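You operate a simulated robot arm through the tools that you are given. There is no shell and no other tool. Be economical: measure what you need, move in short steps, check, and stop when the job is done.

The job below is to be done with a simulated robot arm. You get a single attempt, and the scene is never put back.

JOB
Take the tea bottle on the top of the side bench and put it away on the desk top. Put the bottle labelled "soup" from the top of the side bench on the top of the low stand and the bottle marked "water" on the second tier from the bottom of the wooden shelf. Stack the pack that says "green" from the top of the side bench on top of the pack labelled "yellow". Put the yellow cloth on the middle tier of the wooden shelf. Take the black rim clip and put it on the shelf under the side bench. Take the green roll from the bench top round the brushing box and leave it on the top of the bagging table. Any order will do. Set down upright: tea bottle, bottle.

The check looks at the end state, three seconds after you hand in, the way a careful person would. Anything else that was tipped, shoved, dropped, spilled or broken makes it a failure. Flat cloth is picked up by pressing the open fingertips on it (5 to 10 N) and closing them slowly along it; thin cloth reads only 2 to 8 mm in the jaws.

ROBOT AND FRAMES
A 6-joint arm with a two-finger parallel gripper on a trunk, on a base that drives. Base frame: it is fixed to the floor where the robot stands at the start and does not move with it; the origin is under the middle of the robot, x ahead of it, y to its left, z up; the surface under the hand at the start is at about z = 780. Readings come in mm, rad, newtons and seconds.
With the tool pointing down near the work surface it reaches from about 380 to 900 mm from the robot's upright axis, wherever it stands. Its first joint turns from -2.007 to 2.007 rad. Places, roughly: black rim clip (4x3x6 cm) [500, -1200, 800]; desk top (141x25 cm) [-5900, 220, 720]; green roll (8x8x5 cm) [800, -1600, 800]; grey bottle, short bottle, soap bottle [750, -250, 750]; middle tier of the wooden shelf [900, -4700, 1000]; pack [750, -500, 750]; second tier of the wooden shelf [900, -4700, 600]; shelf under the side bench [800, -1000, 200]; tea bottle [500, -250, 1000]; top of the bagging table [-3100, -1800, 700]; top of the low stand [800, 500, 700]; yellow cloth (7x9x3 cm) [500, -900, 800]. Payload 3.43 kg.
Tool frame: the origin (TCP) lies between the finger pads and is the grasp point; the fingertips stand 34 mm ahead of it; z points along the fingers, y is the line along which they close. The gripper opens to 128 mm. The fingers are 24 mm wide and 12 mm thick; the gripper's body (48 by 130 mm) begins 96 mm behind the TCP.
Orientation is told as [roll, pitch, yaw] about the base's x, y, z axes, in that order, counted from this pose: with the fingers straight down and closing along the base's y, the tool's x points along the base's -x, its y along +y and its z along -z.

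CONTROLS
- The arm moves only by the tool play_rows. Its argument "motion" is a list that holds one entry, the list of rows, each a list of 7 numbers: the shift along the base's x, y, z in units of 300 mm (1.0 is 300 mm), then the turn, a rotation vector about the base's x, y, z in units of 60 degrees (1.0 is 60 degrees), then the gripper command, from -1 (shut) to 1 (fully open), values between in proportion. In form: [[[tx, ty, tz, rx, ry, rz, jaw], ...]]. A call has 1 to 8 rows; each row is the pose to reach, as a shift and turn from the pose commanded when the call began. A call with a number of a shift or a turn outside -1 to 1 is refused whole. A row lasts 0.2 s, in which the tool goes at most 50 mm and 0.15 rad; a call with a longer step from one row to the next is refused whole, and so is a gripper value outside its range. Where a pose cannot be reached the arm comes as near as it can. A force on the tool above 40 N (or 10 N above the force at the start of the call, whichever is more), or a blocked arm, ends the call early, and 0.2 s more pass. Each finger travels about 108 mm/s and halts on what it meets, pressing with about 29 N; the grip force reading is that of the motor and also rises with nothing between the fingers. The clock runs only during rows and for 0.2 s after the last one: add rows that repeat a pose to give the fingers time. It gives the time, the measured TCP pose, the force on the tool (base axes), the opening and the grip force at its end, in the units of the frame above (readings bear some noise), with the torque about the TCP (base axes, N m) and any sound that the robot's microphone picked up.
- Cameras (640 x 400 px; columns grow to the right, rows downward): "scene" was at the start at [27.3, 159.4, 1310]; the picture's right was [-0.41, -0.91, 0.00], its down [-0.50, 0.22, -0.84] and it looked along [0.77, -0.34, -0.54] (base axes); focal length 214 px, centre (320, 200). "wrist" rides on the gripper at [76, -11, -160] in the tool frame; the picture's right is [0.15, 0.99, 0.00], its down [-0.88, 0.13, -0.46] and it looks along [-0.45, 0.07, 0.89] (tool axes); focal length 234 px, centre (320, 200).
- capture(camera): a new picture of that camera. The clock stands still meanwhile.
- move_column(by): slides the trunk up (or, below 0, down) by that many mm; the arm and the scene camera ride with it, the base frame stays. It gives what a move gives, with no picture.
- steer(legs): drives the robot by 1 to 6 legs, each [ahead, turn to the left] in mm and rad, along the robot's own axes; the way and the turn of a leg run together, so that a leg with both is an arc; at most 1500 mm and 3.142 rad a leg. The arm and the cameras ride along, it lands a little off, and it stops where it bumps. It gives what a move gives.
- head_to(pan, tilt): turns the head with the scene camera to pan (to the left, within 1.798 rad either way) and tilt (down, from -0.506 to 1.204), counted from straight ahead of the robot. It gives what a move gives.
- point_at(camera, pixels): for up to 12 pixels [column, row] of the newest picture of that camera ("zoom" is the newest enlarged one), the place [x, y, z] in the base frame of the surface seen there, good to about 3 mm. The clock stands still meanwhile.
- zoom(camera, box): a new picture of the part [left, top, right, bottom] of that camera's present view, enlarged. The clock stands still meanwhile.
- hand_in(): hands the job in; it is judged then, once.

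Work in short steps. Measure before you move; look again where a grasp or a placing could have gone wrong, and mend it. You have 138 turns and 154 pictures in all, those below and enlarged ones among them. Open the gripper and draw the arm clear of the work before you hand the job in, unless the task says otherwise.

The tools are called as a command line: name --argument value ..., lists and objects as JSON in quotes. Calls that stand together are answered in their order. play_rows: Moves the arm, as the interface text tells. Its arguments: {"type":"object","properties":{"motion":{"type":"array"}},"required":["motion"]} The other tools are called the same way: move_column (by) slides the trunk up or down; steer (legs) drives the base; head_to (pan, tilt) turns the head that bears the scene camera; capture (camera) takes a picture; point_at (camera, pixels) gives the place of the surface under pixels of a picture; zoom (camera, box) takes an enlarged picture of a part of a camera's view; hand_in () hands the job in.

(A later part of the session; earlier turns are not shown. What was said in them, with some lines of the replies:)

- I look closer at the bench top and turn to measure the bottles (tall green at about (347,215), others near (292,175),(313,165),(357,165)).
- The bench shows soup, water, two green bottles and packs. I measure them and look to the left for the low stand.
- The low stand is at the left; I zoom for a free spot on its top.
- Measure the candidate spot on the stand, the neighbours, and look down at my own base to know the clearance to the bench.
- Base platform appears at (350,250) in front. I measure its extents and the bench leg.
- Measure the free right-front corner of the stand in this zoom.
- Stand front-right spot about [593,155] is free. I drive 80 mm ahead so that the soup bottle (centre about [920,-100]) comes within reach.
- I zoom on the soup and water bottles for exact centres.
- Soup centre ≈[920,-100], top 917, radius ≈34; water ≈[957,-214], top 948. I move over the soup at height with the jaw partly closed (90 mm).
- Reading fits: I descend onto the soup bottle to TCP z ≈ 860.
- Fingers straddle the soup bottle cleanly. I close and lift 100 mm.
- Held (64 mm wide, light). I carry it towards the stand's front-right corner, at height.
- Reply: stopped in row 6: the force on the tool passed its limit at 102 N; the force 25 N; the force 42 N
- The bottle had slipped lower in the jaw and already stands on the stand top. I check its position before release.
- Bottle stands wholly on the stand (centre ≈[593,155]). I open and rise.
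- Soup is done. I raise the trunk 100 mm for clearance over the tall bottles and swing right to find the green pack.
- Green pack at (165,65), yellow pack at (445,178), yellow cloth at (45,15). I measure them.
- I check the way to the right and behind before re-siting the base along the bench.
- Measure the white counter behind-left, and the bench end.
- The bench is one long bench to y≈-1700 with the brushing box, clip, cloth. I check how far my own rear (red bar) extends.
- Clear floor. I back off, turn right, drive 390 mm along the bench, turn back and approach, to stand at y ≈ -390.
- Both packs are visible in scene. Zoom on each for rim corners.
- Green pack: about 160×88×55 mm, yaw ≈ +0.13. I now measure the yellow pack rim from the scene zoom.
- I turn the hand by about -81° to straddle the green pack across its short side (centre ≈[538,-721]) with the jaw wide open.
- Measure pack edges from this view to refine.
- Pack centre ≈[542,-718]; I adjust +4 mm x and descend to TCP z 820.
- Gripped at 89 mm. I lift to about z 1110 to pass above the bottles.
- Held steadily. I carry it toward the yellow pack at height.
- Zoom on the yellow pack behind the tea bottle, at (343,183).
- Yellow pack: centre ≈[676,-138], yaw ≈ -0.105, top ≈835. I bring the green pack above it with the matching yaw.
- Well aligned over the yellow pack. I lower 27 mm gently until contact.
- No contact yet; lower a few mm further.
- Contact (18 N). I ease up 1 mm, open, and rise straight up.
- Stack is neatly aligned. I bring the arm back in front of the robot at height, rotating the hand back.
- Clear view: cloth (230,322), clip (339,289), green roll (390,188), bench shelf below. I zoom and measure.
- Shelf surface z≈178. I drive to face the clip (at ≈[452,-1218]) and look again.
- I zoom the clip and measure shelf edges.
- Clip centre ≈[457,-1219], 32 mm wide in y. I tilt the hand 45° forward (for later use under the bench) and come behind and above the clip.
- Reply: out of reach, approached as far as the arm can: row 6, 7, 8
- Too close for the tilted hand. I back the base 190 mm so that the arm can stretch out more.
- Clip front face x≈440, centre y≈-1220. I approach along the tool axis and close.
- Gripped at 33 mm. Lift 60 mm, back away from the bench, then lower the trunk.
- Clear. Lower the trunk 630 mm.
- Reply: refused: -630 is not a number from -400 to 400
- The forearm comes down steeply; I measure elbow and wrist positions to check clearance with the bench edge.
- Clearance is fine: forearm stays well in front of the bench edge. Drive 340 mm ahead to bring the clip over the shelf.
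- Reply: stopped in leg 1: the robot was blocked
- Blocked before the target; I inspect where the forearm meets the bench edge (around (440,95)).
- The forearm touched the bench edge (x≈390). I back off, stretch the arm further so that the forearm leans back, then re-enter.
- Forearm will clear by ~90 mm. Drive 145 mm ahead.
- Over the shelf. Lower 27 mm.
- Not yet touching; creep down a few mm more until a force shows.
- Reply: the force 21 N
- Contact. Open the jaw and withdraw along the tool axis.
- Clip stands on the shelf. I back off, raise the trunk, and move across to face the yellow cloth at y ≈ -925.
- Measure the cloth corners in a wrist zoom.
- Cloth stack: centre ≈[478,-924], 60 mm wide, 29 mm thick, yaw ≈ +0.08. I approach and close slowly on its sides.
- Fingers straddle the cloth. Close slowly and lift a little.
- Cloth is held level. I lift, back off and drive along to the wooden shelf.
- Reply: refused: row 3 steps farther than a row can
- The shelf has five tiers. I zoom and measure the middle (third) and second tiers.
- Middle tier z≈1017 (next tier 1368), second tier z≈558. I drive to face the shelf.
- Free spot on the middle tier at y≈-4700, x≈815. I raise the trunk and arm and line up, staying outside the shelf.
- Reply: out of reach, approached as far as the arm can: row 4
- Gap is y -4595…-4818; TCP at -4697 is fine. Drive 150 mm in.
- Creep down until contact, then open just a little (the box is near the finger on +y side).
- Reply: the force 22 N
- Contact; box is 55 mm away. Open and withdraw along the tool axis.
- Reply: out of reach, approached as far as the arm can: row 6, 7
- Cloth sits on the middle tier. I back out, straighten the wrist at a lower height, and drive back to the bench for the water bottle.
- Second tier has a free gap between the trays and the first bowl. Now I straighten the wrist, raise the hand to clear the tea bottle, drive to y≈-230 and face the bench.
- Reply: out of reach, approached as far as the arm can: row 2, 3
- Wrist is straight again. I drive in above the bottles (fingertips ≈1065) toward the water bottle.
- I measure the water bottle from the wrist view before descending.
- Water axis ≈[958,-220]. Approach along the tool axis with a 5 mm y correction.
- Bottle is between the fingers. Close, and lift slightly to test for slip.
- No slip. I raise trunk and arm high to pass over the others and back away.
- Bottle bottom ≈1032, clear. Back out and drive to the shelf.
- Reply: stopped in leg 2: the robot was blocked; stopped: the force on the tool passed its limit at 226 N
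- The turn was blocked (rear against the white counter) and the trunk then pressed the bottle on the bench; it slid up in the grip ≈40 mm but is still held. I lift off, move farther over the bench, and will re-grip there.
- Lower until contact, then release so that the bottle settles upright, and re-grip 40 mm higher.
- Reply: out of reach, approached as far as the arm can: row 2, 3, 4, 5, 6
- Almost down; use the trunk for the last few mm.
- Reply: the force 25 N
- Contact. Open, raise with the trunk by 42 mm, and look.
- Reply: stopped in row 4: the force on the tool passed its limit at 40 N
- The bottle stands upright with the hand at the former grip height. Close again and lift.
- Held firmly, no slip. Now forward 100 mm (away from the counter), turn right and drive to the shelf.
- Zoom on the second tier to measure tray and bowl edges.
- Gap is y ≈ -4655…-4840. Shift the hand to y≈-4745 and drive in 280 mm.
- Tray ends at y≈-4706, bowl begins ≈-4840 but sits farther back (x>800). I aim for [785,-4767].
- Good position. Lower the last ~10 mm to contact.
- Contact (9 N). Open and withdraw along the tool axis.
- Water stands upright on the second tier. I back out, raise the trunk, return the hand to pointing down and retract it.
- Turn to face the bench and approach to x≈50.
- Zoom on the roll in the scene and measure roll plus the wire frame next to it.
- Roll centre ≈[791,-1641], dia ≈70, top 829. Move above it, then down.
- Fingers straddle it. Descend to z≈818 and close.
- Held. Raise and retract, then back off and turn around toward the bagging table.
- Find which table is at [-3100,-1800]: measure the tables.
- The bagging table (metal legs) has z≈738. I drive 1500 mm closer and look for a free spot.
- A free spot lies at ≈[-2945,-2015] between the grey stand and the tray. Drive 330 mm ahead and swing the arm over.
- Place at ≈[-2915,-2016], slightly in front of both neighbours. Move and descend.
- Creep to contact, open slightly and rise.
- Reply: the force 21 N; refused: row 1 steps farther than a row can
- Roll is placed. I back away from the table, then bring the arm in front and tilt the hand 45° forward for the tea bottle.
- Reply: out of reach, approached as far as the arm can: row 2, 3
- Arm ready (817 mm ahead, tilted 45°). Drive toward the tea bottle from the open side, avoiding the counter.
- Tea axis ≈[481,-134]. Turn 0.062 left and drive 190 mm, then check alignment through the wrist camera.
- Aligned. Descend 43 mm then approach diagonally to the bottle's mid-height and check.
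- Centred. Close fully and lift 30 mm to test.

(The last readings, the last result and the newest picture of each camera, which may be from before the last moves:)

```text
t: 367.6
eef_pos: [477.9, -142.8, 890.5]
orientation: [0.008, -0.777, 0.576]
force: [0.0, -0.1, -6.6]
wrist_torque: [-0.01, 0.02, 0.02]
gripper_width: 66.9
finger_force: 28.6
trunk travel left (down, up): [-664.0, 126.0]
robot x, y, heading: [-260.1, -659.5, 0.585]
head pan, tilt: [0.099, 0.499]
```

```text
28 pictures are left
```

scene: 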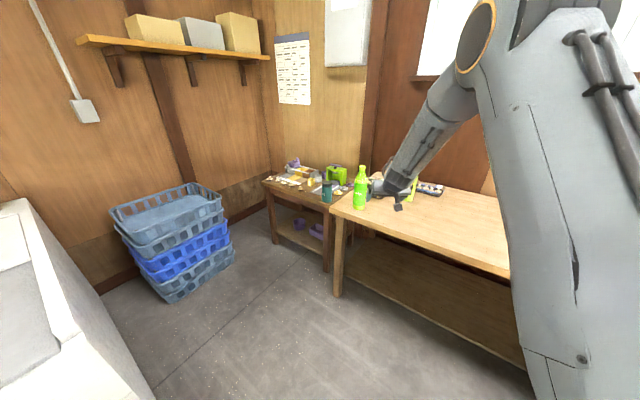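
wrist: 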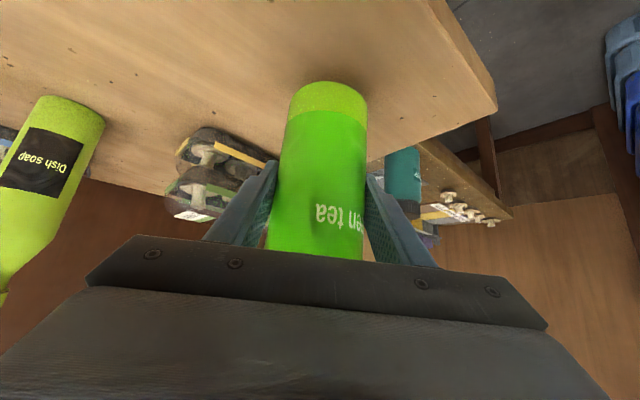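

Held: 6.6 N weight, no slip. I raise the trunk a little, back off, and turn right around to face the far side.

move_column --by 90

steer --legs '[[-330, 0], [0, -1.9], [0, -1.827]]'

head_to --pan 0.0 --tilt 0.3

capture --camera "scene"

```text
t: 368.9
eef_pos: [476.8, -141.9, 978.8]
orientation: [0.008, -0.778, 0.575]
force: [-0.3, 0.9, -6.0]
wrist_torque: [-0.01, 0.02, 0.0]
gripper_width: 67.2
finger_force: 29.0
trunk travel left (down, up): [-754.0, 36.0]
robot x, y, heading: [-256.3, -662.4, 0.587]
head pan, tilt: [0.099, 0.499]
```

```text
t: 380.0
eef_pos: [-1432.2, -869.6, 979.8]
orientation: [0.009, -0.777, 3.137]
force: [-0.5, 0.0, -5.9]
wrist_torque: [0.0, -0.04, -0.01]
gripper_width: 66.9
finger_force: 29.0
trunk travel left (down, up): [-754.0, 36.0]
robot x, y, heading: [-529.7, -841.2, -3.132]
head pan, tilt: [0.099, 0.499]
```

```text
t: 380.8
eef_pos: [-1433.5, -868.5, 980.0]
orientation: [0.009, -0.778, 3.137]
force: [0.4, 0.0, -4.9]
wrist_torque: [0.0, -0.03, -0.03]
gripper_width: 66.7
finger_force: 28.6
trunk travel left (down, up): [-754.0, 36.0]
robot x, y, heading: [-534.3, -844.7, -3.138]
head pan, tilt: [0.0, 0.3]
```

```text
27 pictures are left
```

scene: 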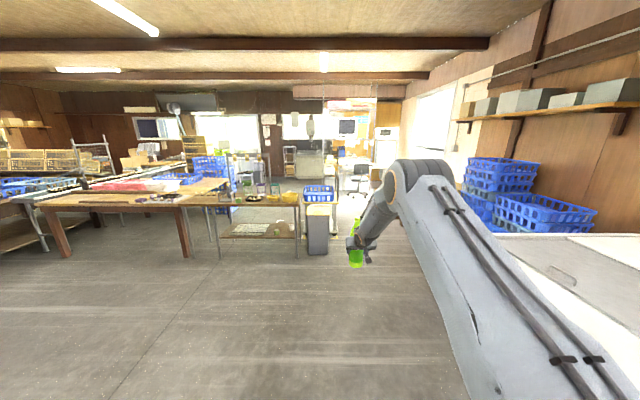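

zoom --camera "scene" --box '[290, 110, 490, 260]'

point_at --camera "zoom" --pixels '[[140, 330], [130, 390], [220, 230], [245, 200], [185, 195], [150, 200], [260, 260], [235, 310], [300, 130], [250, 120], [155, 235], [270, 180]]'

```text
2.67 times, centred on (390, 185) of scene
```

zoom: 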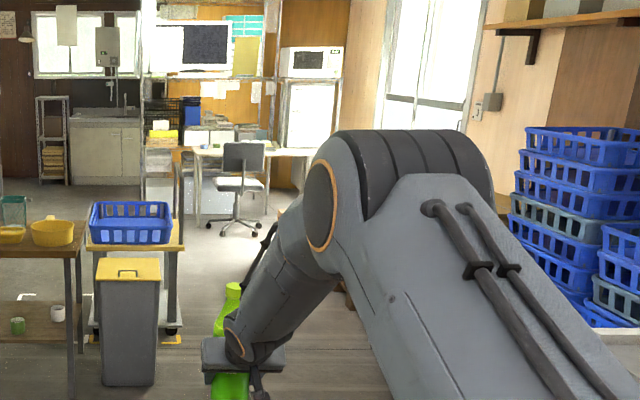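

```text
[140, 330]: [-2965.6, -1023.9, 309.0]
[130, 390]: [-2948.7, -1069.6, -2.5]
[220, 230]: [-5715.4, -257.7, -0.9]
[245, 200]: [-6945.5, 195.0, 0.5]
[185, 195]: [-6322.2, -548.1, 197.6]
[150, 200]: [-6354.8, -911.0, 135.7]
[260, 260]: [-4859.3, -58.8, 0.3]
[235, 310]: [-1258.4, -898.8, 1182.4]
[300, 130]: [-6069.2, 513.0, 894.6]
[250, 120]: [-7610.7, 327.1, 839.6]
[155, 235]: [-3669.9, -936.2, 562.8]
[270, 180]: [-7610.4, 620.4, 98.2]
```

The corridor between the yellow-lidded bin (y<-1000) and the counter/crates is free. Drive 1400 straight, then bear right.

steer --legs '[[1400, 0], [0, -0.28], [1150, 0]]'

head_to --pan 0.0 --tilt 0.35

capture --camera "scene"

```text
t: 394.2
eef_pos: [-3929.9, -319.7, 980.0]
orientation: [0.008, -0.779, 2.857]
force: [0.0, 0.1, -5.2]
wrist_torque: [0.05, -0.03, 0.03]
gripper_width: 66.7
finger_force: 29.2
trunk travel left (down, up): [-754.0, 36.0]
robot x, y, heading: [-3056.3, -539.4, 2.872]
head pan, tilt: [0.0, 0.3]
```

```text
t: 394.8
eef_pos: [-3928.6, -319.9, 980.5]
orientation: [0.009, -0.778, 2.858]
force: [-1.1, 1.0, -5.6]
wrist_torque: [0.0, 0.0, 0.0]
gripper_width: 67.0
finger_force: 29.3
trunk travel left (down, up): [-754.0, 36.0]
robot x, y, heading: [-3057.3, -540.5, 2.873]
head pan, tilt: [0.0, 0.351]
```

```text
25 pictures are left
```

scene: 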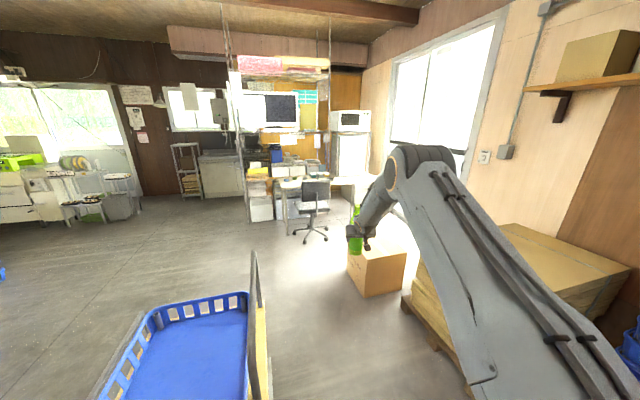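

The cart is at my left, a cardboard box and pallet to the right ahead. Measure them and the desk.

point_at --camera "scene" --pixels '[[255, 330], [253, 258], [350, 280], [365, 297], [410, 265], [405, 305], [310, 235], [290, 185], [345, 182], [320, 183], [280, 200], [315, 200]]'

zoom --camera "scene" --box '[225, 120, 415, 260]'

```text
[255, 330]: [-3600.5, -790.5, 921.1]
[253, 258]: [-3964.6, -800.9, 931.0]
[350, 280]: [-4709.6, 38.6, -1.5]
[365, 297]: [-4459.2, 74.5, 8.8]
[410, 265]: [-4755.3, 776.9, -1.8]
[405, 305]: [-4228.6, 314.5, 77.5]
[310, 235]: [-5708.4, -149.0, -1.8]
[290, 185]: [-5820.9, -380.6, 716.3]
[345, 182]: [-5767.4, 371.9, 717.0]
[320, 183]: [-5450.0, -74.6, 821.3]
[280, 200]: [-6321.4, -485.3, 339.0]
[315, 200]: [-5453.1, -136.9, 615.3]
```

```text
2.86 times, centred on (320, 190) of scene
```

zoom: 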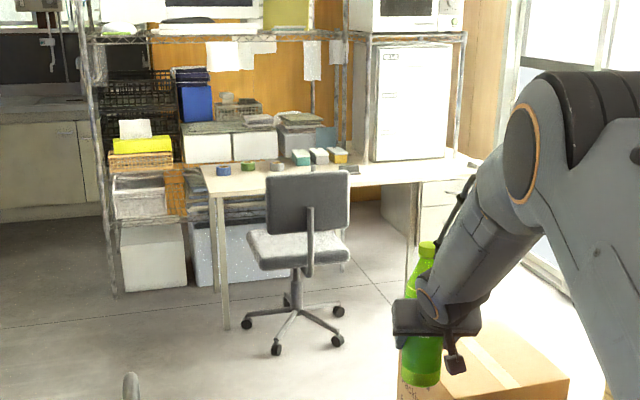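

point_at --camera "zoom" --pixels '[[215, 193], [405, 181], [400, 168], [380, 175], [470, 170], [430, 165], [278, 350], [338, 342], [245, 322], [350, 165], [322, 160], [390, 160]]'

```text
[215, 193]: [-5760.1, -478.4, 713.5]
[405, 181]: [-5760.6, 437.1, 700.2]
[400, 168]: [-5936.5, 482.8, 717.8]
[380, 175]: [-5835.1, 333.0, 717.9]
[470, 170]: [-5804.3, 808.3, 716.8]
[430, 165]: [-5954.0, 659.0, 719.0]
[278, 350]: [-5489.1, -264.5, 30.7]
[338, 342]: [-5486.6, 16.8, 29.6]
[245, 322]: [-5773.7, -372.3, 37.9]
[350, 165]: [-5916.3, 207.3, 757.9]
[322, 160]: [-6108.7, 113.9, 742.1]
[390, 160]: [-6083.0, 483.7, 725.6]
```

Desk top z≈717, front edge x≈-5760, free area about [-5820,330]. I route between cart and box, then around behind the chair with the bottle carried above it.

move_column --by 33

steer --legs '[[800, 0], [0, 0.268], [980, 0]]'

head_to --pan -0.5 --tilt 0.6

capture --camera "scene"

```text
t: 395.6
eef_pos: [-3929.0, -319.2, 1012.1]
orientation: [0.009, -0.776, 2.862]
force: [-0.7, -0.5, -4.8]
wrist_torque: [-0.01, -0.01, -0.01]
gripper_width: 66.9
finger_force: 28.8
trunk travel left (down, up): [-787.0, 3.0]
robot x, y, heading: [-3055.3, -540.7, 2.875]
head pan, tilt: [0.0, 0.351]
```

```text
t: 405.5
eef_pos: [-5707.9, -338.4, 1012.1]
orientation: [0.008, -0.777, 3.118]
force: [0.7, 0.9, -5.9]
wrist_torque: [0.0, -0.02, -0.01]
gripper_width: 66.9
finger_force: 28.8
trunk travel left (down, up): [-787.0, 3.0]
robot x, y, heading: [-4805.7, -322.9, 3.137]
head pan, tilt: [0.0, 0.351]
```

```text
t: 406.4
eef_pos: [-5709.4, -337.6, 1013.4]
orientation: [0.01, -0.778, 3.121]
force: [-0.1, -0.3, -5.5]
wrist_torque: [0.02, -0.04, 0.0]
gripper_width: 66.8
finger_force: 29.3
trunk travel left (down, up): [-787.0, 3.0]
robot x, y, heading: [-4809.6, -322.6, 3.14]
head pan, tilt: [-0.499, 0.6]
```

```text
23 pictures are left
```

scene: 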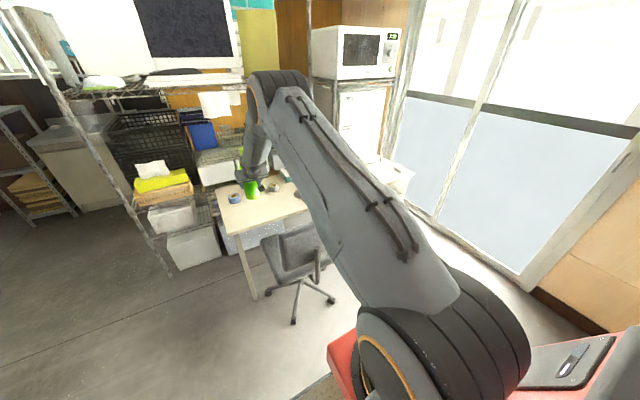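

The left front part of the desk is right ahead of the bottle; I measure free space there and the chair clearance.

zoom --camera "scene" --box '[190, 150, 350, 330]'

point_at --camera "scene" --pixels '[[225, 222], [245, 222], [262, 217], [280, 210], [250, 208], [235, 204], [262, 190], [220, 212], [300, 225], [262, 240], [295, 320], [270, 205]]'

```text
2.22 times, centred on (270, 240) of scene
```

zoom: 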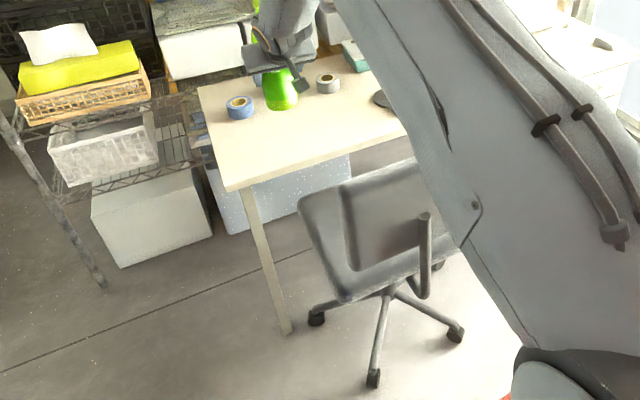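

```text
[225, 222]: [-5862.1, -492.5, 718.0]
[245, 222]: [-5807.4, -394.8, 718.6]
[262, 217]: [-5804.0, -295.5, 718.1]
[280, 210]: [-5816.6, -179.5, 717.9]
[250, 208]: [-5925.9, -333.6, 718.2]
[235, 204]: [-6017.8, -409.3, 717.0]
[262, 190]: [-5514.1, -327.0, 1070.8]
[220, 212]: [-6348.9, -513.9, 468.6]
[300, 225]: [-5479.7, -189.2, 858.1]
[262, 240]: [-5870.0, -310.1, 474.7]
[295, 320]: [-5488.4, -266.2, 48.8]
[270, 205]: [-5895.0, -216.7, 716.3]
```

Free desk area at [-5850,-340] is straight ahead. Drive 140 mm ahead, then lower with the trunk.

steer --legs '[[142, 0]]'

move_column --by -180

capture --camera "wrist"

zoom --camera "scene" --box '[170, 100, 350, 300]'

```text
t: 407.8
eef_pos: [-5850.8, -336.3, 1012.6]
orientation: [0.009, -0.779, 3.121]
force: [0.8, -0.7, -4.9]
wrist_torque: [0.01, -0.04, -0.02]
gripper_width: 66.7
finger_force: 28.7
trunk travel left (down, up): [-787.0, 3.0]
robot x, y, heading: [-4951.7, -323.3, 3.136]
head pan, tilt: [-0.499, 0.6]
```

```text
t: 409.8
eef_pos: [-5880.1, -336.3, 832.9]
orientation: [0.01, -0.775, 3.121]
force: [-0.3, 0.3, -5.3]
wrist_torque: [0.03, -0.03, 0.02]
gripper_width: 66.4
finger_force: 28.5
trunk travel left (down, up): [-607.0, 183.0]
robot x, y, heading: [-4953.3, -322.1, 3.135]
head pan, tilt: [-0.499, 0.6]
```

```text
21 pictures are left
```

wrist: 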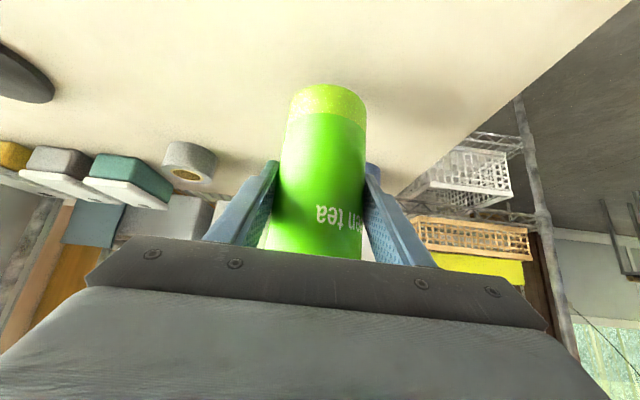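

```text
2.00 times, centred on (260, 200) of scene
```

zoom: 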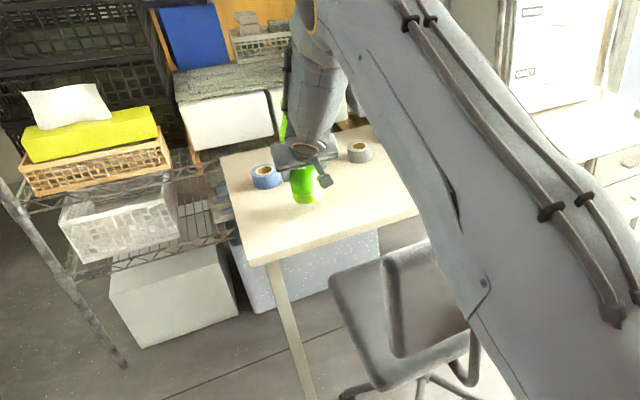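

Some tape rolls stand behind; I measure them and pull the bottle back 30 mm to stay clear.

point_at --camera "zoom" --pixels '[[265, 186], [282, 180], [350, 158], [360, 160], [305, 225], [270, 255]]'

play_rows --motion '[[[0.06, 0, 0, 0, 0, 0, -1], [0.1, 0, 0, 0, 0, 0, -1], [0.1, 0, 0, 0, 0, 0, -1]]]'

capture --camera "wrist"

```text
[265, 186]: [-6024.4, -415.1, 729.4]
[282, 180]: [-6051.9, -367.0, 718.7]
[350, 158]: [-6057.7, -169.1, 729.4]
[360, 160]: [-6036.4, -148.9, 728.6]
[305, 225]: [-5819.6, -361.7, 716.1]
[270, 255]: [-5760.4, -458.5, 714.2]
```

```text
t: 410.6
eef_pos: [-5853.8, -333.8, 832.8]
orientation: [0.002, -0.777, 3.121]
force: [-0.1, -0.5, -5.4]
wrist_torque: [0.01, -0.01, 0.02]
gripper_width: 66.7
finger_force: 28.7
out of reach, approached as far as the arm can: row 1, 2, 3
trunk travel left (down, up): [-607.0, 183.0]
robot x, y, heading: [-4954.7, -323.5, 3.133]
head pan, tilt: [-0.499, 0.6]
```

```text
19 pictures are left
```

wrist: 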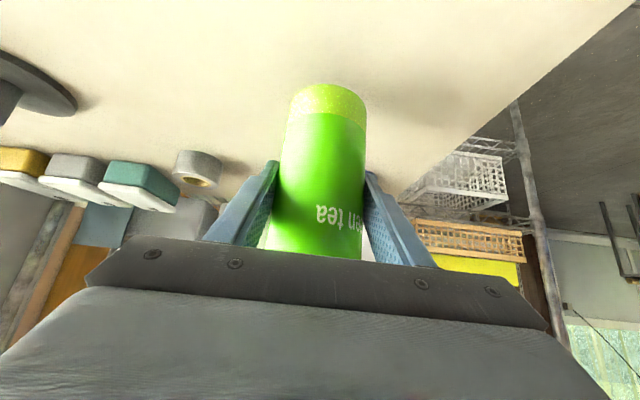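

Clear of the tapes (x≈-6030). Lower with the trunk 28 mm, then creep.

move_column --by -28

move_column --by -4

```text
t: 411.3
eef_pos: [-5855.4, -333.9, 803.8]
orientation: [0.009, -0.776, 3.12]
force: [0.0, -0.3, -6.5]
wrist_torque: [-0.01, -0.07, -0.01]
gripper_width: 66.6
finger_force: 29.4
trunk travel left (down, up): [-579.0, 211.0]
robot x, y, heading: [-4947.3, -326.3, 3.137]
head pan, tilt: [-0.499, 0.6]
```

```text
t: 411.8
eef_pos: [-5855.4, -334.6, 801.7]
orientation: [0.007, -0.778, 3.119]
force: [-1.3, 0.2, -3.2]
wrist_torque: [0.02, 0.12, 0.02]
gripper_width: 66.8
finger_force: 28.9
trunk travel left (down, up): [-575.0, 215.0]
robot x, y, heading: [-4951.4, -321.7, 3.137]
head pan, tilt: [-0.499, 0.6]
```

Beginning to touch (force -3.2 from -6). One more 3 mm.

move_column --by -2.5

zoom --camera "scene" --box '[210, 110, 310, 230]'

```text
t: 412.3
eef_pos: [-5855.8, -334.1, 800.7]
orientation: [0.008, -0.781, 3.123]
force: [2.1, -1.0, 11.9]
wrist_torque: [0.4, -0.2, 0.0]
gripper_width: 66.7
finger_force: 28.6
trunk travel left (down, up): [-572.0, 218.0]
robot x, y, heading: [-4950.6, -323.0, 3.129]
head pan, tilt: [-0.499, 0.6]
```

```text
3.33 times, centred on (260, 170) of scene
```

zoom: 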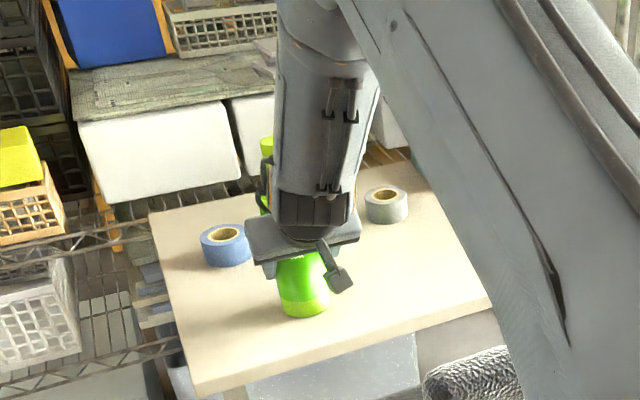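

Contact. Open the jaw, then drive straight back.

play_rows --motion '[[[0, 0, 0, 0, 0, 0, -0.2], [0, 0, 0, 0, 0, 0, 0.2], [0, 0, 0, 0, 0, 0, 0.55], [0, 0, 0, 0, 0, 0, 0.55]]]'

capture --camera "wrist"

```text
t: 413.3
eef_pos: [-5855.1, -333.6, 797.8]
orientation: [0.009, -0.775, 3.122]
force: [0.4, 0.5, 0.0]
wrist_torque: [-0.02, -0.04, 0.03]
gripper_width: 99.3
finger_force: 0.0
trunk travel left (down, up): [-572.0, 218.0]
robot x, y, heading: [-4953.1, -325.5, 3.136]
head pan, tilt: [-0.499, 0.6]
```

```text
17 pictures are left
```

wrist: 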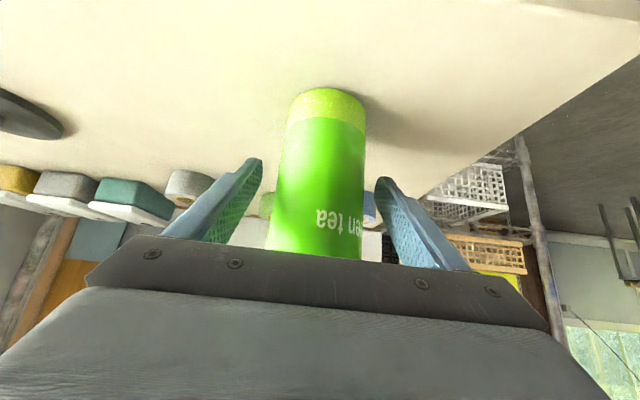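

Released and standing. Drive straight back 300 mm.

steer --legs '[[-300, 0]]'

head_to --pan -0.1 --tilt 0.4

capture --camera "scene"

capture --camera "wrist"

```text
t: 415.3
eef_pos: [-5577.4, -335.0, 801.6]
orientation: [0.006, -0.78, 3.122]
force: [-0.5, 0.2, 0.0]
wrist_torque: [0.04, 0.03, -0.02]
gripper_width: 99.2
finger_force: 0.1
trunk travel left (down, up): [-572.0, 218.0]
robot x, y, heading: [-4670.5, -324.2, 3.127]
head pan, tilt: [-0.499, 0.6]
stopped in leg 1: the robot was blocked; the commanded pose is now the measured one
```

```text
t: 416.2
eef_pos: [-5577.0, -334.3, 801.4]
orientation: [0.006, -0.782, 3.122]
force: [-0.5, 0.4, 0.0]
wrist_torque: [0.01, -0.03, 0.03]
gripper_width: 99.4
finger_force: 0.1
trunk travel left (down, up): [-572.0, 218.0]
robot x, y, heading: [-4671.1, -326.5, 3.13]
head pan, tilt: [-0.099, 0.4]
```

```text
16 pictures are left
```

scene: 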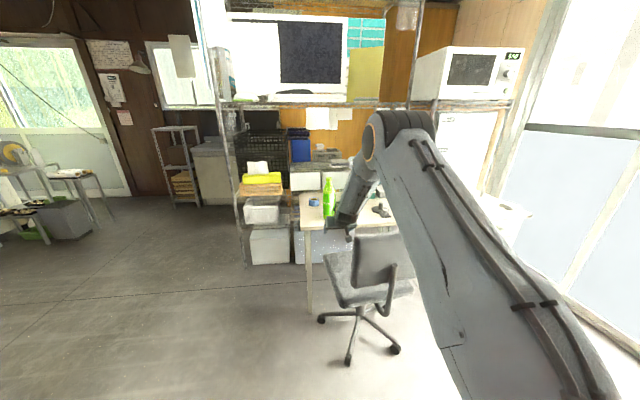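

```text
15 pictures are left
```

wrist: 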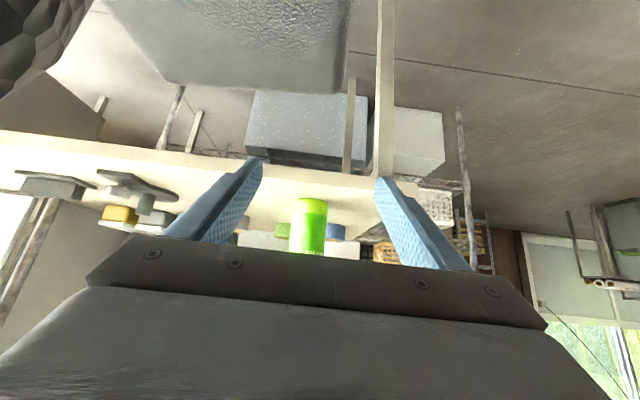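

Blocked after 282 mm. Check whether the hand or base touches the chair: measure the chair now.

zoom --camera "scene" --box '[280, 160, 440, 370]'

point_at --camera "scene" --pixels '[[349, 361], [322, 319], [396, 349], [358, 240], [358, 275], [398, 238], [330, 265], [345, 300], [350, 234], [332, 228], [328, 195], [393, 285]]'

```text
1.90 times, centred on (360, 265) of scene
```

zoom: 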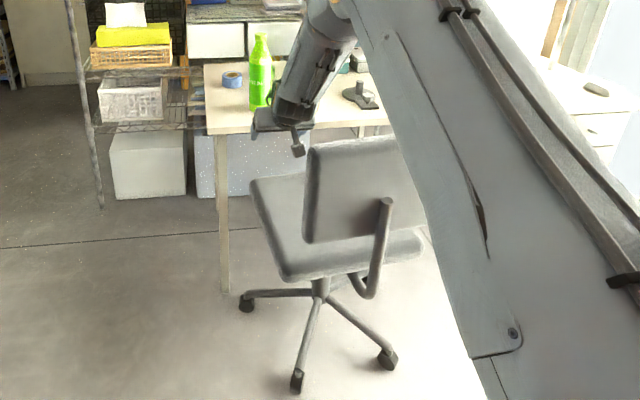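

```text
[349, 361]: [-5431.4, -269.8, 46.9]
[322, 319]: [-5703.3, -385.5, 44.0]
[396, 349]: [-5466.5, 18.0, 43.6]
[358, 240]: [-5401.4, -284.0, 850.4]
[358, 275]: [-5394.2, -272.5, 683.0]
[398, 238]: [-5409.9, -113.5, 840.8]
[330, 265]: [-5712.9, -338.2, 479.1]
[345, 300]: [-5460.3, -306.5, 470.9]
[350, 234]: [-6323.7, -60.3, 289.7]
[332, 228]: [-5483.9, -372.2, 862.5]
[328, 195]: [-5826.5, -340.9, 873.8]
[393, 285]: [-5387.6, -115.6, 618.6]
```

My hand hooked the chair's backrest and dragged the chair about 57 mm. I free the hand: forward 20 mm, raise above the backrest, then back off, so I can push the chair back where it stood.

steer --legs '[[20, 0]]'

move_column --by 214

steer --legs '[[-470, 0]]'

head_to --pan 0.15 --tilt 0.4

capture --camera "scene"

```text
t: 417.0
eef_pos: [-5598.7, -334.1, 802.2]
orientation: [0.006, -0.782, 3.12]
force: [0.9, 0.5, -0.8]
wrist_torque: [-0.01, 0.03, -0.01]
gripper_width: 99.2
finger_force: 0.1
trunk travel left (down, up): [-572.0, 218.0]
robot x, y, heading: [-4691.6, -325.8, 3.133]
head pan, tilt: [-0.099, 0.4]
```

```text
t: 419.2
eef_pos: [-5563.1, -334.1, 1014.8]
orientation: [0.006, -0.783, 3.122]
force: [0.0, 0.0, 0.2]
wrist_torque: [-0.03, 0.02, -0.01]
gripper_width: 99.3
finger_force: 0.1
trunk travel left (down, up): [-786.0, 4.0]
robot x, y, heading: [-4694.8, -323.2, 3.136]
head pan, tilt: [-0.099, 0.4]
```

```text
t: 422.1
eef_pos: [-5091.0, -336.8, 1015.4]
orientation: [0.006, -0.783, 3.118]
force: [-0.1, 0.6, 0.4]
wrist_torque: [0.03, -0.01, -0.02]
gripper_width: 99.2
finger_force: 0.0
trunk travel left (down, up): [-786.0, 4.0]
robot x, y, heading: [-4217.3, -332.2, 3.126]
head pan, tilt: [-0.099, 0.4]
```

```text
t: 422.8
eef_pos: [-5090.2, -337.8, 1015.0]
orientation: [0.007, -0.784, 3.121]
force: [-0.7, 0.0, 0.1]
wrist_torque: [-0.01, 0.0, -0.02]
gripper_width: 99.3
finger_force: 0.1
trunk travel left (down, up): [-786.0, 4.0]
robot x, y, heading: [-4217.6, -330.8, 3.129]
head pan, tilt: [0.15, 0.4]
```

```text
13 pictures are left
```

scene: 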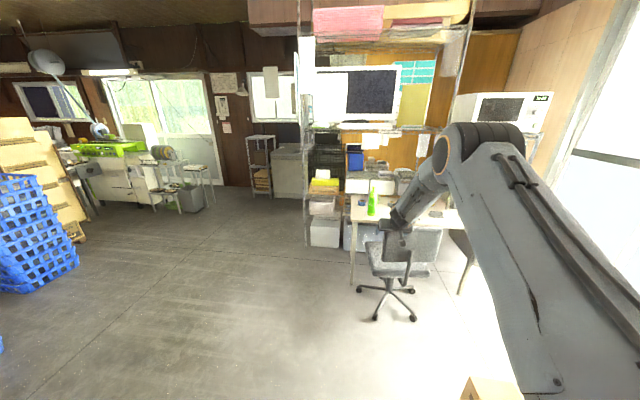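

Tea stands upright on the desk. Measure the chair's casters and backrest now.

zoom --camera "scene" --box '[345, 170, 455, 325]'

point_at --camera "scene" --pixels '[[375, 317], [413, 317], [360, 288], [411, 290], [385, 233], [385, 255], [408, 255], [395, 240], [381, 245]]'

```text
2.58 times, centred on (400, 248) of scene
```

zoom: 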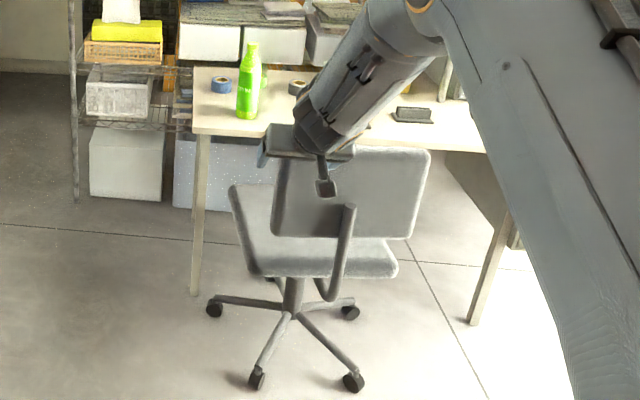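

```text
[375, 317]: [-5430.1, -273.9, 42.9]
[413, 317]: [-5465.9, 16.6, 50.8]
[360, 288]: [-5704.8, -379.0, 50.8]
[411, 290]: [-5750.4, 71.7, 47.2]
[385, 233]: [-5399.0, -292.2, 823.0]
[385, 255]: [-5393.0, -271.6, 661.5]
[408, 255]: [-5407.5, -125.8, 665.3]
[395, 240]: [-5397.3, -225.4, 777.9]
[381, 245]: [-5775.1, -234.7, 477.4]
```

Casters A (-5430,-272) should be at (-5489,-265); B (-5466,17) at (-5487,17). I close the jaw, shift to y≈-266, lower to z≈815 in front of the backrest's left edge.

play_rows --motion '[[[0, 0.08, 0, 0, 0, 0, 0.0], [0, 0.16, 0, 0, 0, 0, -0.5], [0, 0.24, 0, 0, 0, 0, -1], [0, 0.24, 0, 0, 0, 0, -1]]]'

move_column --by -210

steer --legs '[[200, 0]]'

zoom --camera "wrist" --box '[120, 0, 520, 240]'

```text
t: 423.8
eef_pos: [-5089.9, -263.9, 1016.7]
orientation: [0.004, -0.782, 3.12]
force: [-0.2, 0.0, -0.3]
wrist_torque: [0.0, 0.0, -0.01]
gripper_width: 0.0
finger_force: 29.5
out of reach, approached as far as the arm can: row 1, 2, 3
trunk travel left (down, up): [-786.0, 4.0]
robot x, y, heading: [-4218.8, -328.4, 3.135]
head pan, tilt: [0.15, 0.4]
```

```text
t: 426.1
eef_pos: [-5089.7, -264.9, 805.9]
orientation: [0.009, -0.784, 3.119]
force: [0.0, -0.8, -0.3]
wrist_torque: [-0.03, 0.0, -0.03]
gripper_width: 0.0
finger_force: 28.8
trunk travel left (down, up): [-576.0, 214.0]
robot x, y, heading: [-4216.3, -333.0, 3.134]
head pan, tilt: [0.15, 0.4]
```

```text
t: 427.7
eef_pos: [-5290.5, -264.3, 804.1]
orientation: [0.007, -0.782, 3.12]
force: [0.1, -0.2, -0.5]
wrist_torque: [0.04, -0.01, 0.0]
gripper_width: 0.1
finger_force: 28.7
trunk travel left (down, up): [-576.0, 214.0]
robot x, y, heading: [-4418.0, -324.3, 3.129]
head pan, tilt: [0.15, 0.4]
```

```text
1.60 times, centred on (320, 120) of wrist
```

zoom: 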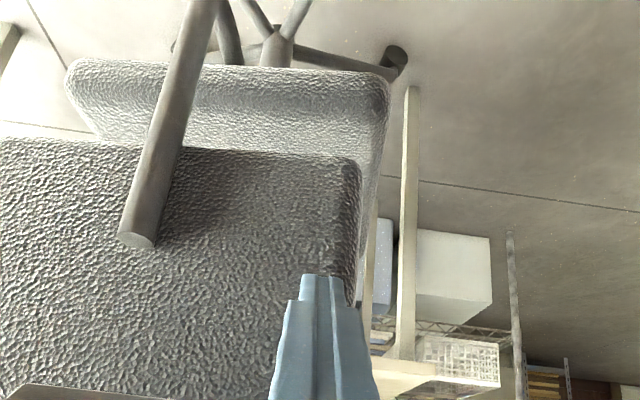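

Fingertip is aimed at the backrest's edge. Push gently: drive 110 mm, then measure.

steer --legs '[[110, 0]]'

capture --camera "scene"

```text
t: 428.9
eef_pos: [-5401.5, -263.7, 805.1]
orientation: [0.007, -0.784, 3.121]
force: [-0.7, 0.3, -0.3]
wrist_torque: [-0.01, 0.01, -0.01]
gripper_width: 0.0
finger_force: 29.2
trunk travel left (down, up): [-576.0, 214.0]
robot x, y, heading: [-4526.6, -327.3, 3.139]
head pan, tilt: [0.15, 0.4]
```

```text
10 pictures are left
```

scene: 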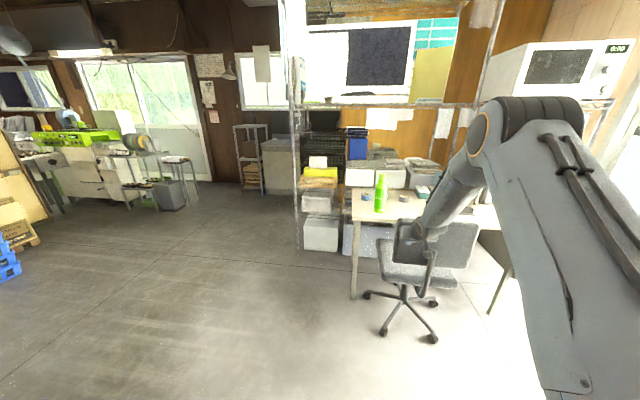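

point_at --camera "scene" --pixels '[[384, 332], [433, 339], [367, 295], [433, 303], [400, 228], [402, 262]]'

```text
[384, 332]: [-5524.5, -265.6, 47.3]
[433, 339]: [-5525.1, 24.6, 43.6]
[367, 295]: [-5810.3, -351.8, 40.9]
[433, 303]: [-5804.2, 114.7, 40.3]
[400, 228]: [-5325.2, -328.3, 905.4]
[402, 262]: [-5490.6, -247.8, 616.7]
```

The push also rolled on: the chair's orientation is restored, but it is now ≈36 mm too far toward the desk. I back off, raise, set the hand pointing down, to draw it back slowly from behind the backrest's centre.

steer --legs '[[-120, 0]]'

move_column --by 205

play_rows --motion '[[[0.05, 0.067, 0, 0, -0.11, 0, -1], [0.1, 0.134, 0, 0, -0.22, 0, -1], [0.15, 0.2, 0, 0, -0.33, 0, -1], [0.2, 0.267, 0, 0, -0.44, 0, -1], [0.25, 0.334, 0, 0, -0.55, 0, -1], [0.3, 0.4, 0, 0, -0.66, 0, -1], [0.35, 0.467, 0, 0, -0.748, 0, -1], [0.35, 0.467, 0, 0, -0.748, 0, -1]]]'

capture --camera "scene"

```text
t: 430.1
eef_pos: [-5281.6, -264.7, 804.4]
orientation: [0.007, -0.784, 3.121]
force: [-0.2, -0.5, 0.1]
wrist_torque: [0.01, -0.01, 0.01]
gripper_width: 0.0
finger_force: 28.8
trunk travel left (down, up): [-576.0, 214.0]
robot x, y, heading: [-4410.0, -328.1, 3.134]
head pan, tilt: [0.15, 0.4]
```

```text
t: 432.3
eef_pos: [-5281.5, -264.1, 1009.6]
orientation: [0.007, -0.782, 3.123]
force: [-0.1, 0.6, 1.0]
wrist_torque: [0.02, 0.0, -0.02]
gripper_width: 0.0
finger_force: 28.6
trunk travel left (down, up): [-781.0, 9.0]
robot x, y, heading: [-4410.9, -328.4, 3.131]
head pan, tilt: [0.15, 0.4]
```

```text
t: 434.1
eef_pos: [-5150.8, -145.2, 991.2]
orientation: [0.148, -0.195, 3.119]
force: [-0.3, -0.4, 0.0]
wrist_torque: [0.0, 0.0, -0.03]
gripper_width: 0.1
finger_force: 28.7
out of reach, approached as far as the arm can: row 1, 2, 3, 4, 5, 6, 7, 8
trunk travel left (down, up): [-781.0, 9.0]
robot x, y, heading: [-4411.8, -322.6, 3.131]
head pan, tilt: [0.15, 0.4]
```

```text
9 pictures are left
```

scene: 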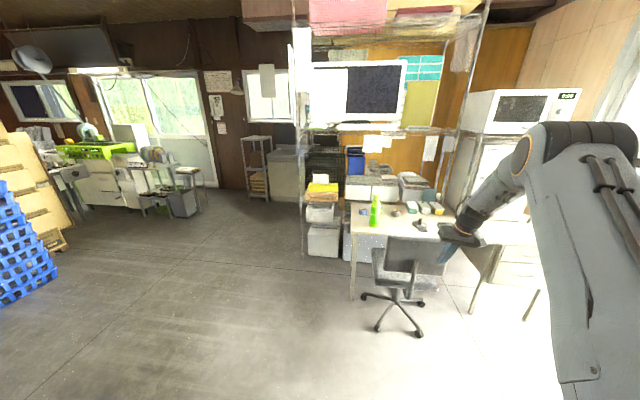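

Measure backrest edges/top and casters again.

point_at --camera "scene" --pixels '[[388, 237], [388, 243], [388, 265], [435, 270], [443, 255], [415, 250], [378, 328], [418, 332], [421, 302], [415, 238]]'

play_rows --motion '[[[0, 0, -0.02, 0, 0, 0, -1], [0, 0, -0.04, 0, 0, 0, -1], [0, 0, -0.06, 0, 0, 0, -1]]]'

```text
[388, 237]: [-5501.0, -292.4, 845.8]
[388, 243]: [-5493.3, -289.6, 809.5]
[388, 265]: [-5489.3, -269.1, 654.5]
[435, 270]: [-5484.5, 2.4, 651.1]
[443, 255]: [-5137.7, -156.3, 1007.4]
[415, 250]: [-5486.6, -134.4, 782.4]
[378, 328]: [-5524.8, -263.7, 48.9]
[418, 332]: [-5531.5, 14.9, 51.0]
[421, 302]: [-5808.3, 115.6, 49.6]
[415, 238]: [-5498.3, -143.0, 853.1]
```

```text
t: 434.9
eef_pos: [-5150.2, -144.1, 974.3]
orientation: [0.148, -0.194, 3.12]
force: [-0.6, -0.3, 0.1]
wrist_torque: [-0.01, -0.03, 0.0]
gripper_width: 0.1
finger_force: 29.3
trunk travel left (down, up): [-781.0, 9.0]
robot x, y, heading: [-4409.1, -329.2, 3.135]
head pan, tilt: [0.15, 0.4]
```

Backrest face at x≈-5487 (was ≈-5450), top z≈860, centre y≈-143. I drive so the closed fingers are behind it and lower them.

steer --legs '[[428, 0]]'

move_column --by -113

play_rows --motion '[[[0.02, 0, 0, 0, 0, 0, -1], [0.04, 0, 0, 0, 0, 0, -1], [0.06, 0, 0, 0, 0, 0, -1], [0.08, 0, 0, 0, 0, 0, -1], [0.095, 0, 0, 0, 0, 0, -1], [0.095, 0, 0, 0, 0, 0, -1]]]'

capture --camera "scene"

```text
t: 437.6
eef_pos: [-5584.0, -136.8, 974.0]
orientation: [0.147, -0.196, 3.118]
force: [-1.2, 0.0, 0.0]
wrist_torque: [0.0, -0.05, 0.0]
gripper_width: 0.0
finger_force: 28.7
trunk travel left (down, up): [-781.0, 9.0]
robot x, y, heading: [-4844.2, -320.3, 3.134]
head pan, tilt: [0.15, 0.4]
```

```text
t: 439.0
eef_pos: [-5585.5, -137.3, 860.1]
orientation: [0.145, -0.195, 3.115]
force: [0.0, -0.5, 0.6]
wrist_torque: [0.0, 0.01, -0.02]
gripper_width: 0.0
finger_force: 29.2
trunk travel left (down, up): [-668.0, 122.0]
robot x, y, heading: [-4845.5, -322.2, 3.128]
head pan, tilt: [0.15, 0.4]
```

```text
t: 440.4
eef_pos: [-5556.8, -137.5, 860.5]
orientation: [0.146, -0.196, 3.119]
force: [-0.5, 0.5, 0.0]
wrist_torque: [0.01, 0.03, -0.03]
gripper_width: 0.0
finger_force: 29.1
trunk travel left (down, up): [-668.0, 122.0]
robot x, y, heading: [-4845.0, -327.0, 3.128]
head pan, tilt: [0.15, 0.4]
```

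```text
8 pictures are left
```

scene: 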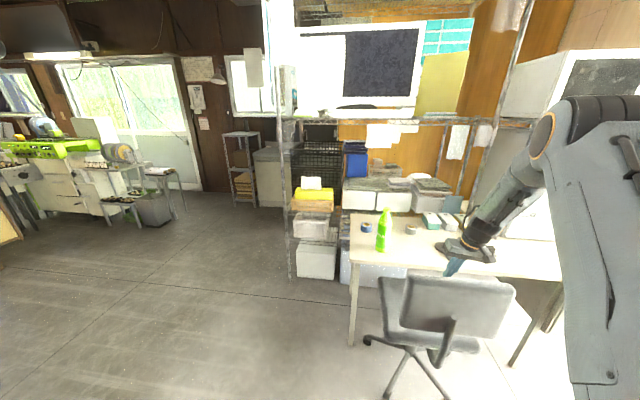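

play_rows --motion '[[[0.015, 0, 0, 0, 0, 0, -1], [0.03, 0, 0, 0, 0, 0, -1], [0.045, 0, 0, 0, 0, 0, -1], [0.06, 0, 0, 0, 0, 0, -1], [0.075, 0, 0, 0, 0, 0, -1], [0.09, 0, 0, 0, 0, 0, -1], [0.1, 0, 0, 0, 0, 0, -1], [0.1, 0, 0, 0, 0, 0, -1]]]'

capture --camera "scene"

point_at --camera "scene" --pixels '[[368, 341], [420, 305], [490, 305], [460, 295]]'

```text
t: 442.2
eef_pos: [-5525.6, -137.7, 861.5]
orientation: [0.147, -0.194, 3.117]
force: [-2.7, 0.4, 0.3]
wrist_torque: [0.04, 0.0, 0.0]
gripper_width: 0.2
finger_force: 28.5
trunk travel left (down, up): [-668.0, 122.0]
robot x, y, heading: [-4846.2, -322.2, 3.135]
head pan, tilt: [0.15, 0.4]
```

```text
7 pictures are left
```

scene: 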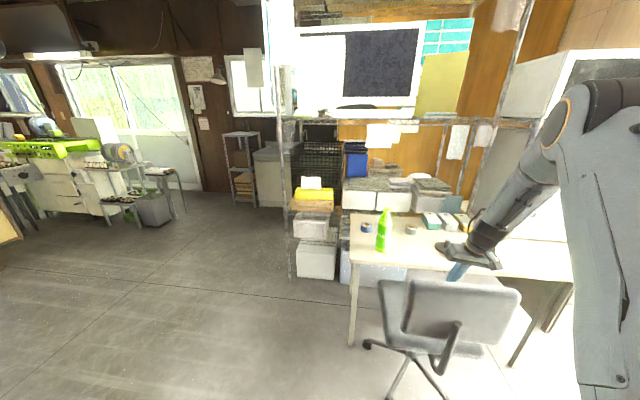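

```text
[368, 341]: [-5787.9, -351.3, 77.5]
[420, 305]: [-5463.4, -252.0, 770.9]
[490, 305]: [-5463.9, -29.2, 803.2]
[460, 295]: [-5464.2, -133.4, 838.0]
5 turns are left
```

The chair follows slowly: face at -5464, target ≈-5450. Pull 13 mm more, ease off, raise with the trunk, and back away.

play_rows --motion '[[[0.014, 0, 0, 0, 0, 0, -1], [0.028, 0, 0, 0, 0, 0, -1], [0.042, 0, 0, 0, 0, 0, -1], [0.042, 0, 0, 0, 0, 0, -1], [0.0, 0, 0, 0, 0, 0, -1], [-0.06, 0, 0, 0, 0, 0, -1], [-0.06, 0, 0, 0, 0, 0, -1]]]'

move_column --by 118

capture --camera "scene"

```text
t: 443.8
eef_pos: [-5543.6, -137.3, 859.9]
orientation: [0.147, -0.197, 3.117]
force: [0.7, -0.9, -0.5]
wrist_torque: [-0.04, 0.03, -0.02]
gripper_width: 0.0
finger_force: 29.2
trunk travel left (down, up): [-668.0, 122.0]
robot x, y, heading: [-4844.9, -323.7, 3.126]
head pan, tilt: [0.15, 0.4]
```

```text
t: 445.3
eef_pos: [-5545.6, -136.8, 978.9]
orientation: [0.147, -0.192, 3.118]
force: [0.0, -0.1, -0.3]
wrist_torque: [-0.08, 0.03, 0.02]
gripper_width: 0.1
finger_force: 28.8
trunk travel left (down, up): [-786.0, 4.0]
robot x, y, heading: [-4844.5, -325.2, 3.127]
head pan, tilt: [0.15, 0.4]
```

```text
6 pictures are left
4 turns are left
```

scene: 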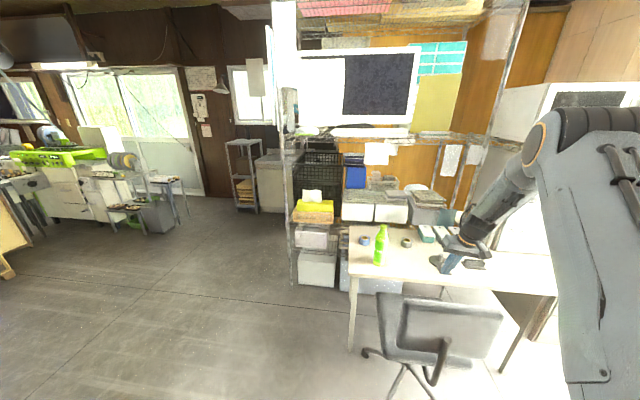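

The hand is above the backrest and clear; the tea bottle stands. Back away 550 mm and open the gripper.

steer --legs '[[-500, 0]]'

play_rows --motion '[[[0, 0, 0, 0, 0, 0, 0], [0, 0, 0, 0, 0, 0, 0.5], [0, 0, 0, 0, 0, 0, 0.5]]]'

capture --camera "scene"

```text
t: 448.2
eef_pos: [-5045.6, -146.6, 977.4]
orientation: [0.146, -0.195, 3.123]
force: [0.5, 0.7, -0.1]
wrist_torque: [0.02, -0.02, 0.02]
gripper_width: 0.0
finger_force: 28.8
trunk travel left (down, up): [-786.0, 4.0]
robot x, y, heading: [-4343.0, -328.9, 3.132]
head pan, tilt: [0.15, 0.4]
```

```text
t: 449.0
eef_pos: [-5046.2, -146.7, 978.3]
orientation: [0.146, -0.194, 3.121]
force: [0.4, 0.5, 0.2]
wrist_torque: [0.01, 0.0, 0.0]
gripper_width: 96.2
finger_force: 0.1
trunk travel left (down, up): [-786.0, 4.0]
robot x, y, heading: [-4343.2, -329.3, 3.133]
head pan, tilt: [0.15, 0.4]
```

```text
5 pictures are left
3 turns are left
```

scene: 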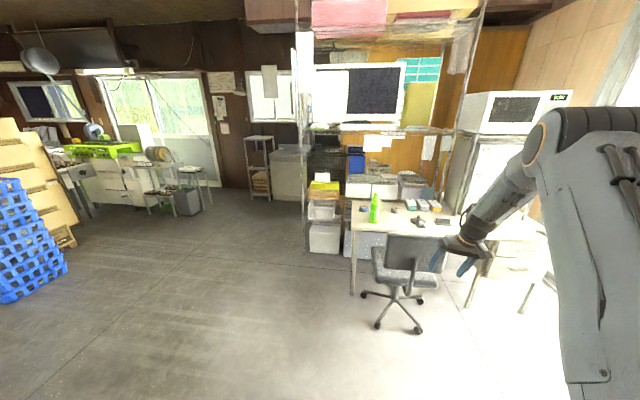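

All items are placed, the arm is clear and the gripper is open, so I hand in.

hand_in

```text
The job is handed in.
```

I handed the job in with all seven items at their places, but I disturbed the office chair at the desk along the way.

- **Placed:** The tea and soup bottles and the water bottle stand upright. The green pack is stacked on the yellow one. The cloth, clip and roll are where you asked. I saw each one in place after releasing it.
- **Chair:** Backing away from the desk, my hand caught the backrest and dragged the chair about 6 cm. I pushed it back, overshot, then drew it out again. At my last measurement it was about 14 mm from where it stood. I moved it roughly that much again but did not measure after.
- **Bumps:** The base hit what I took to be the white counter once while turning, and the forearm touched the side bench edge once. I did not check either place afterwards.
- **Water bottle:** It was pressed hard onto the side bench once (226 N) and slid in the grip. I set it down, re-gripped it and saw no damage.
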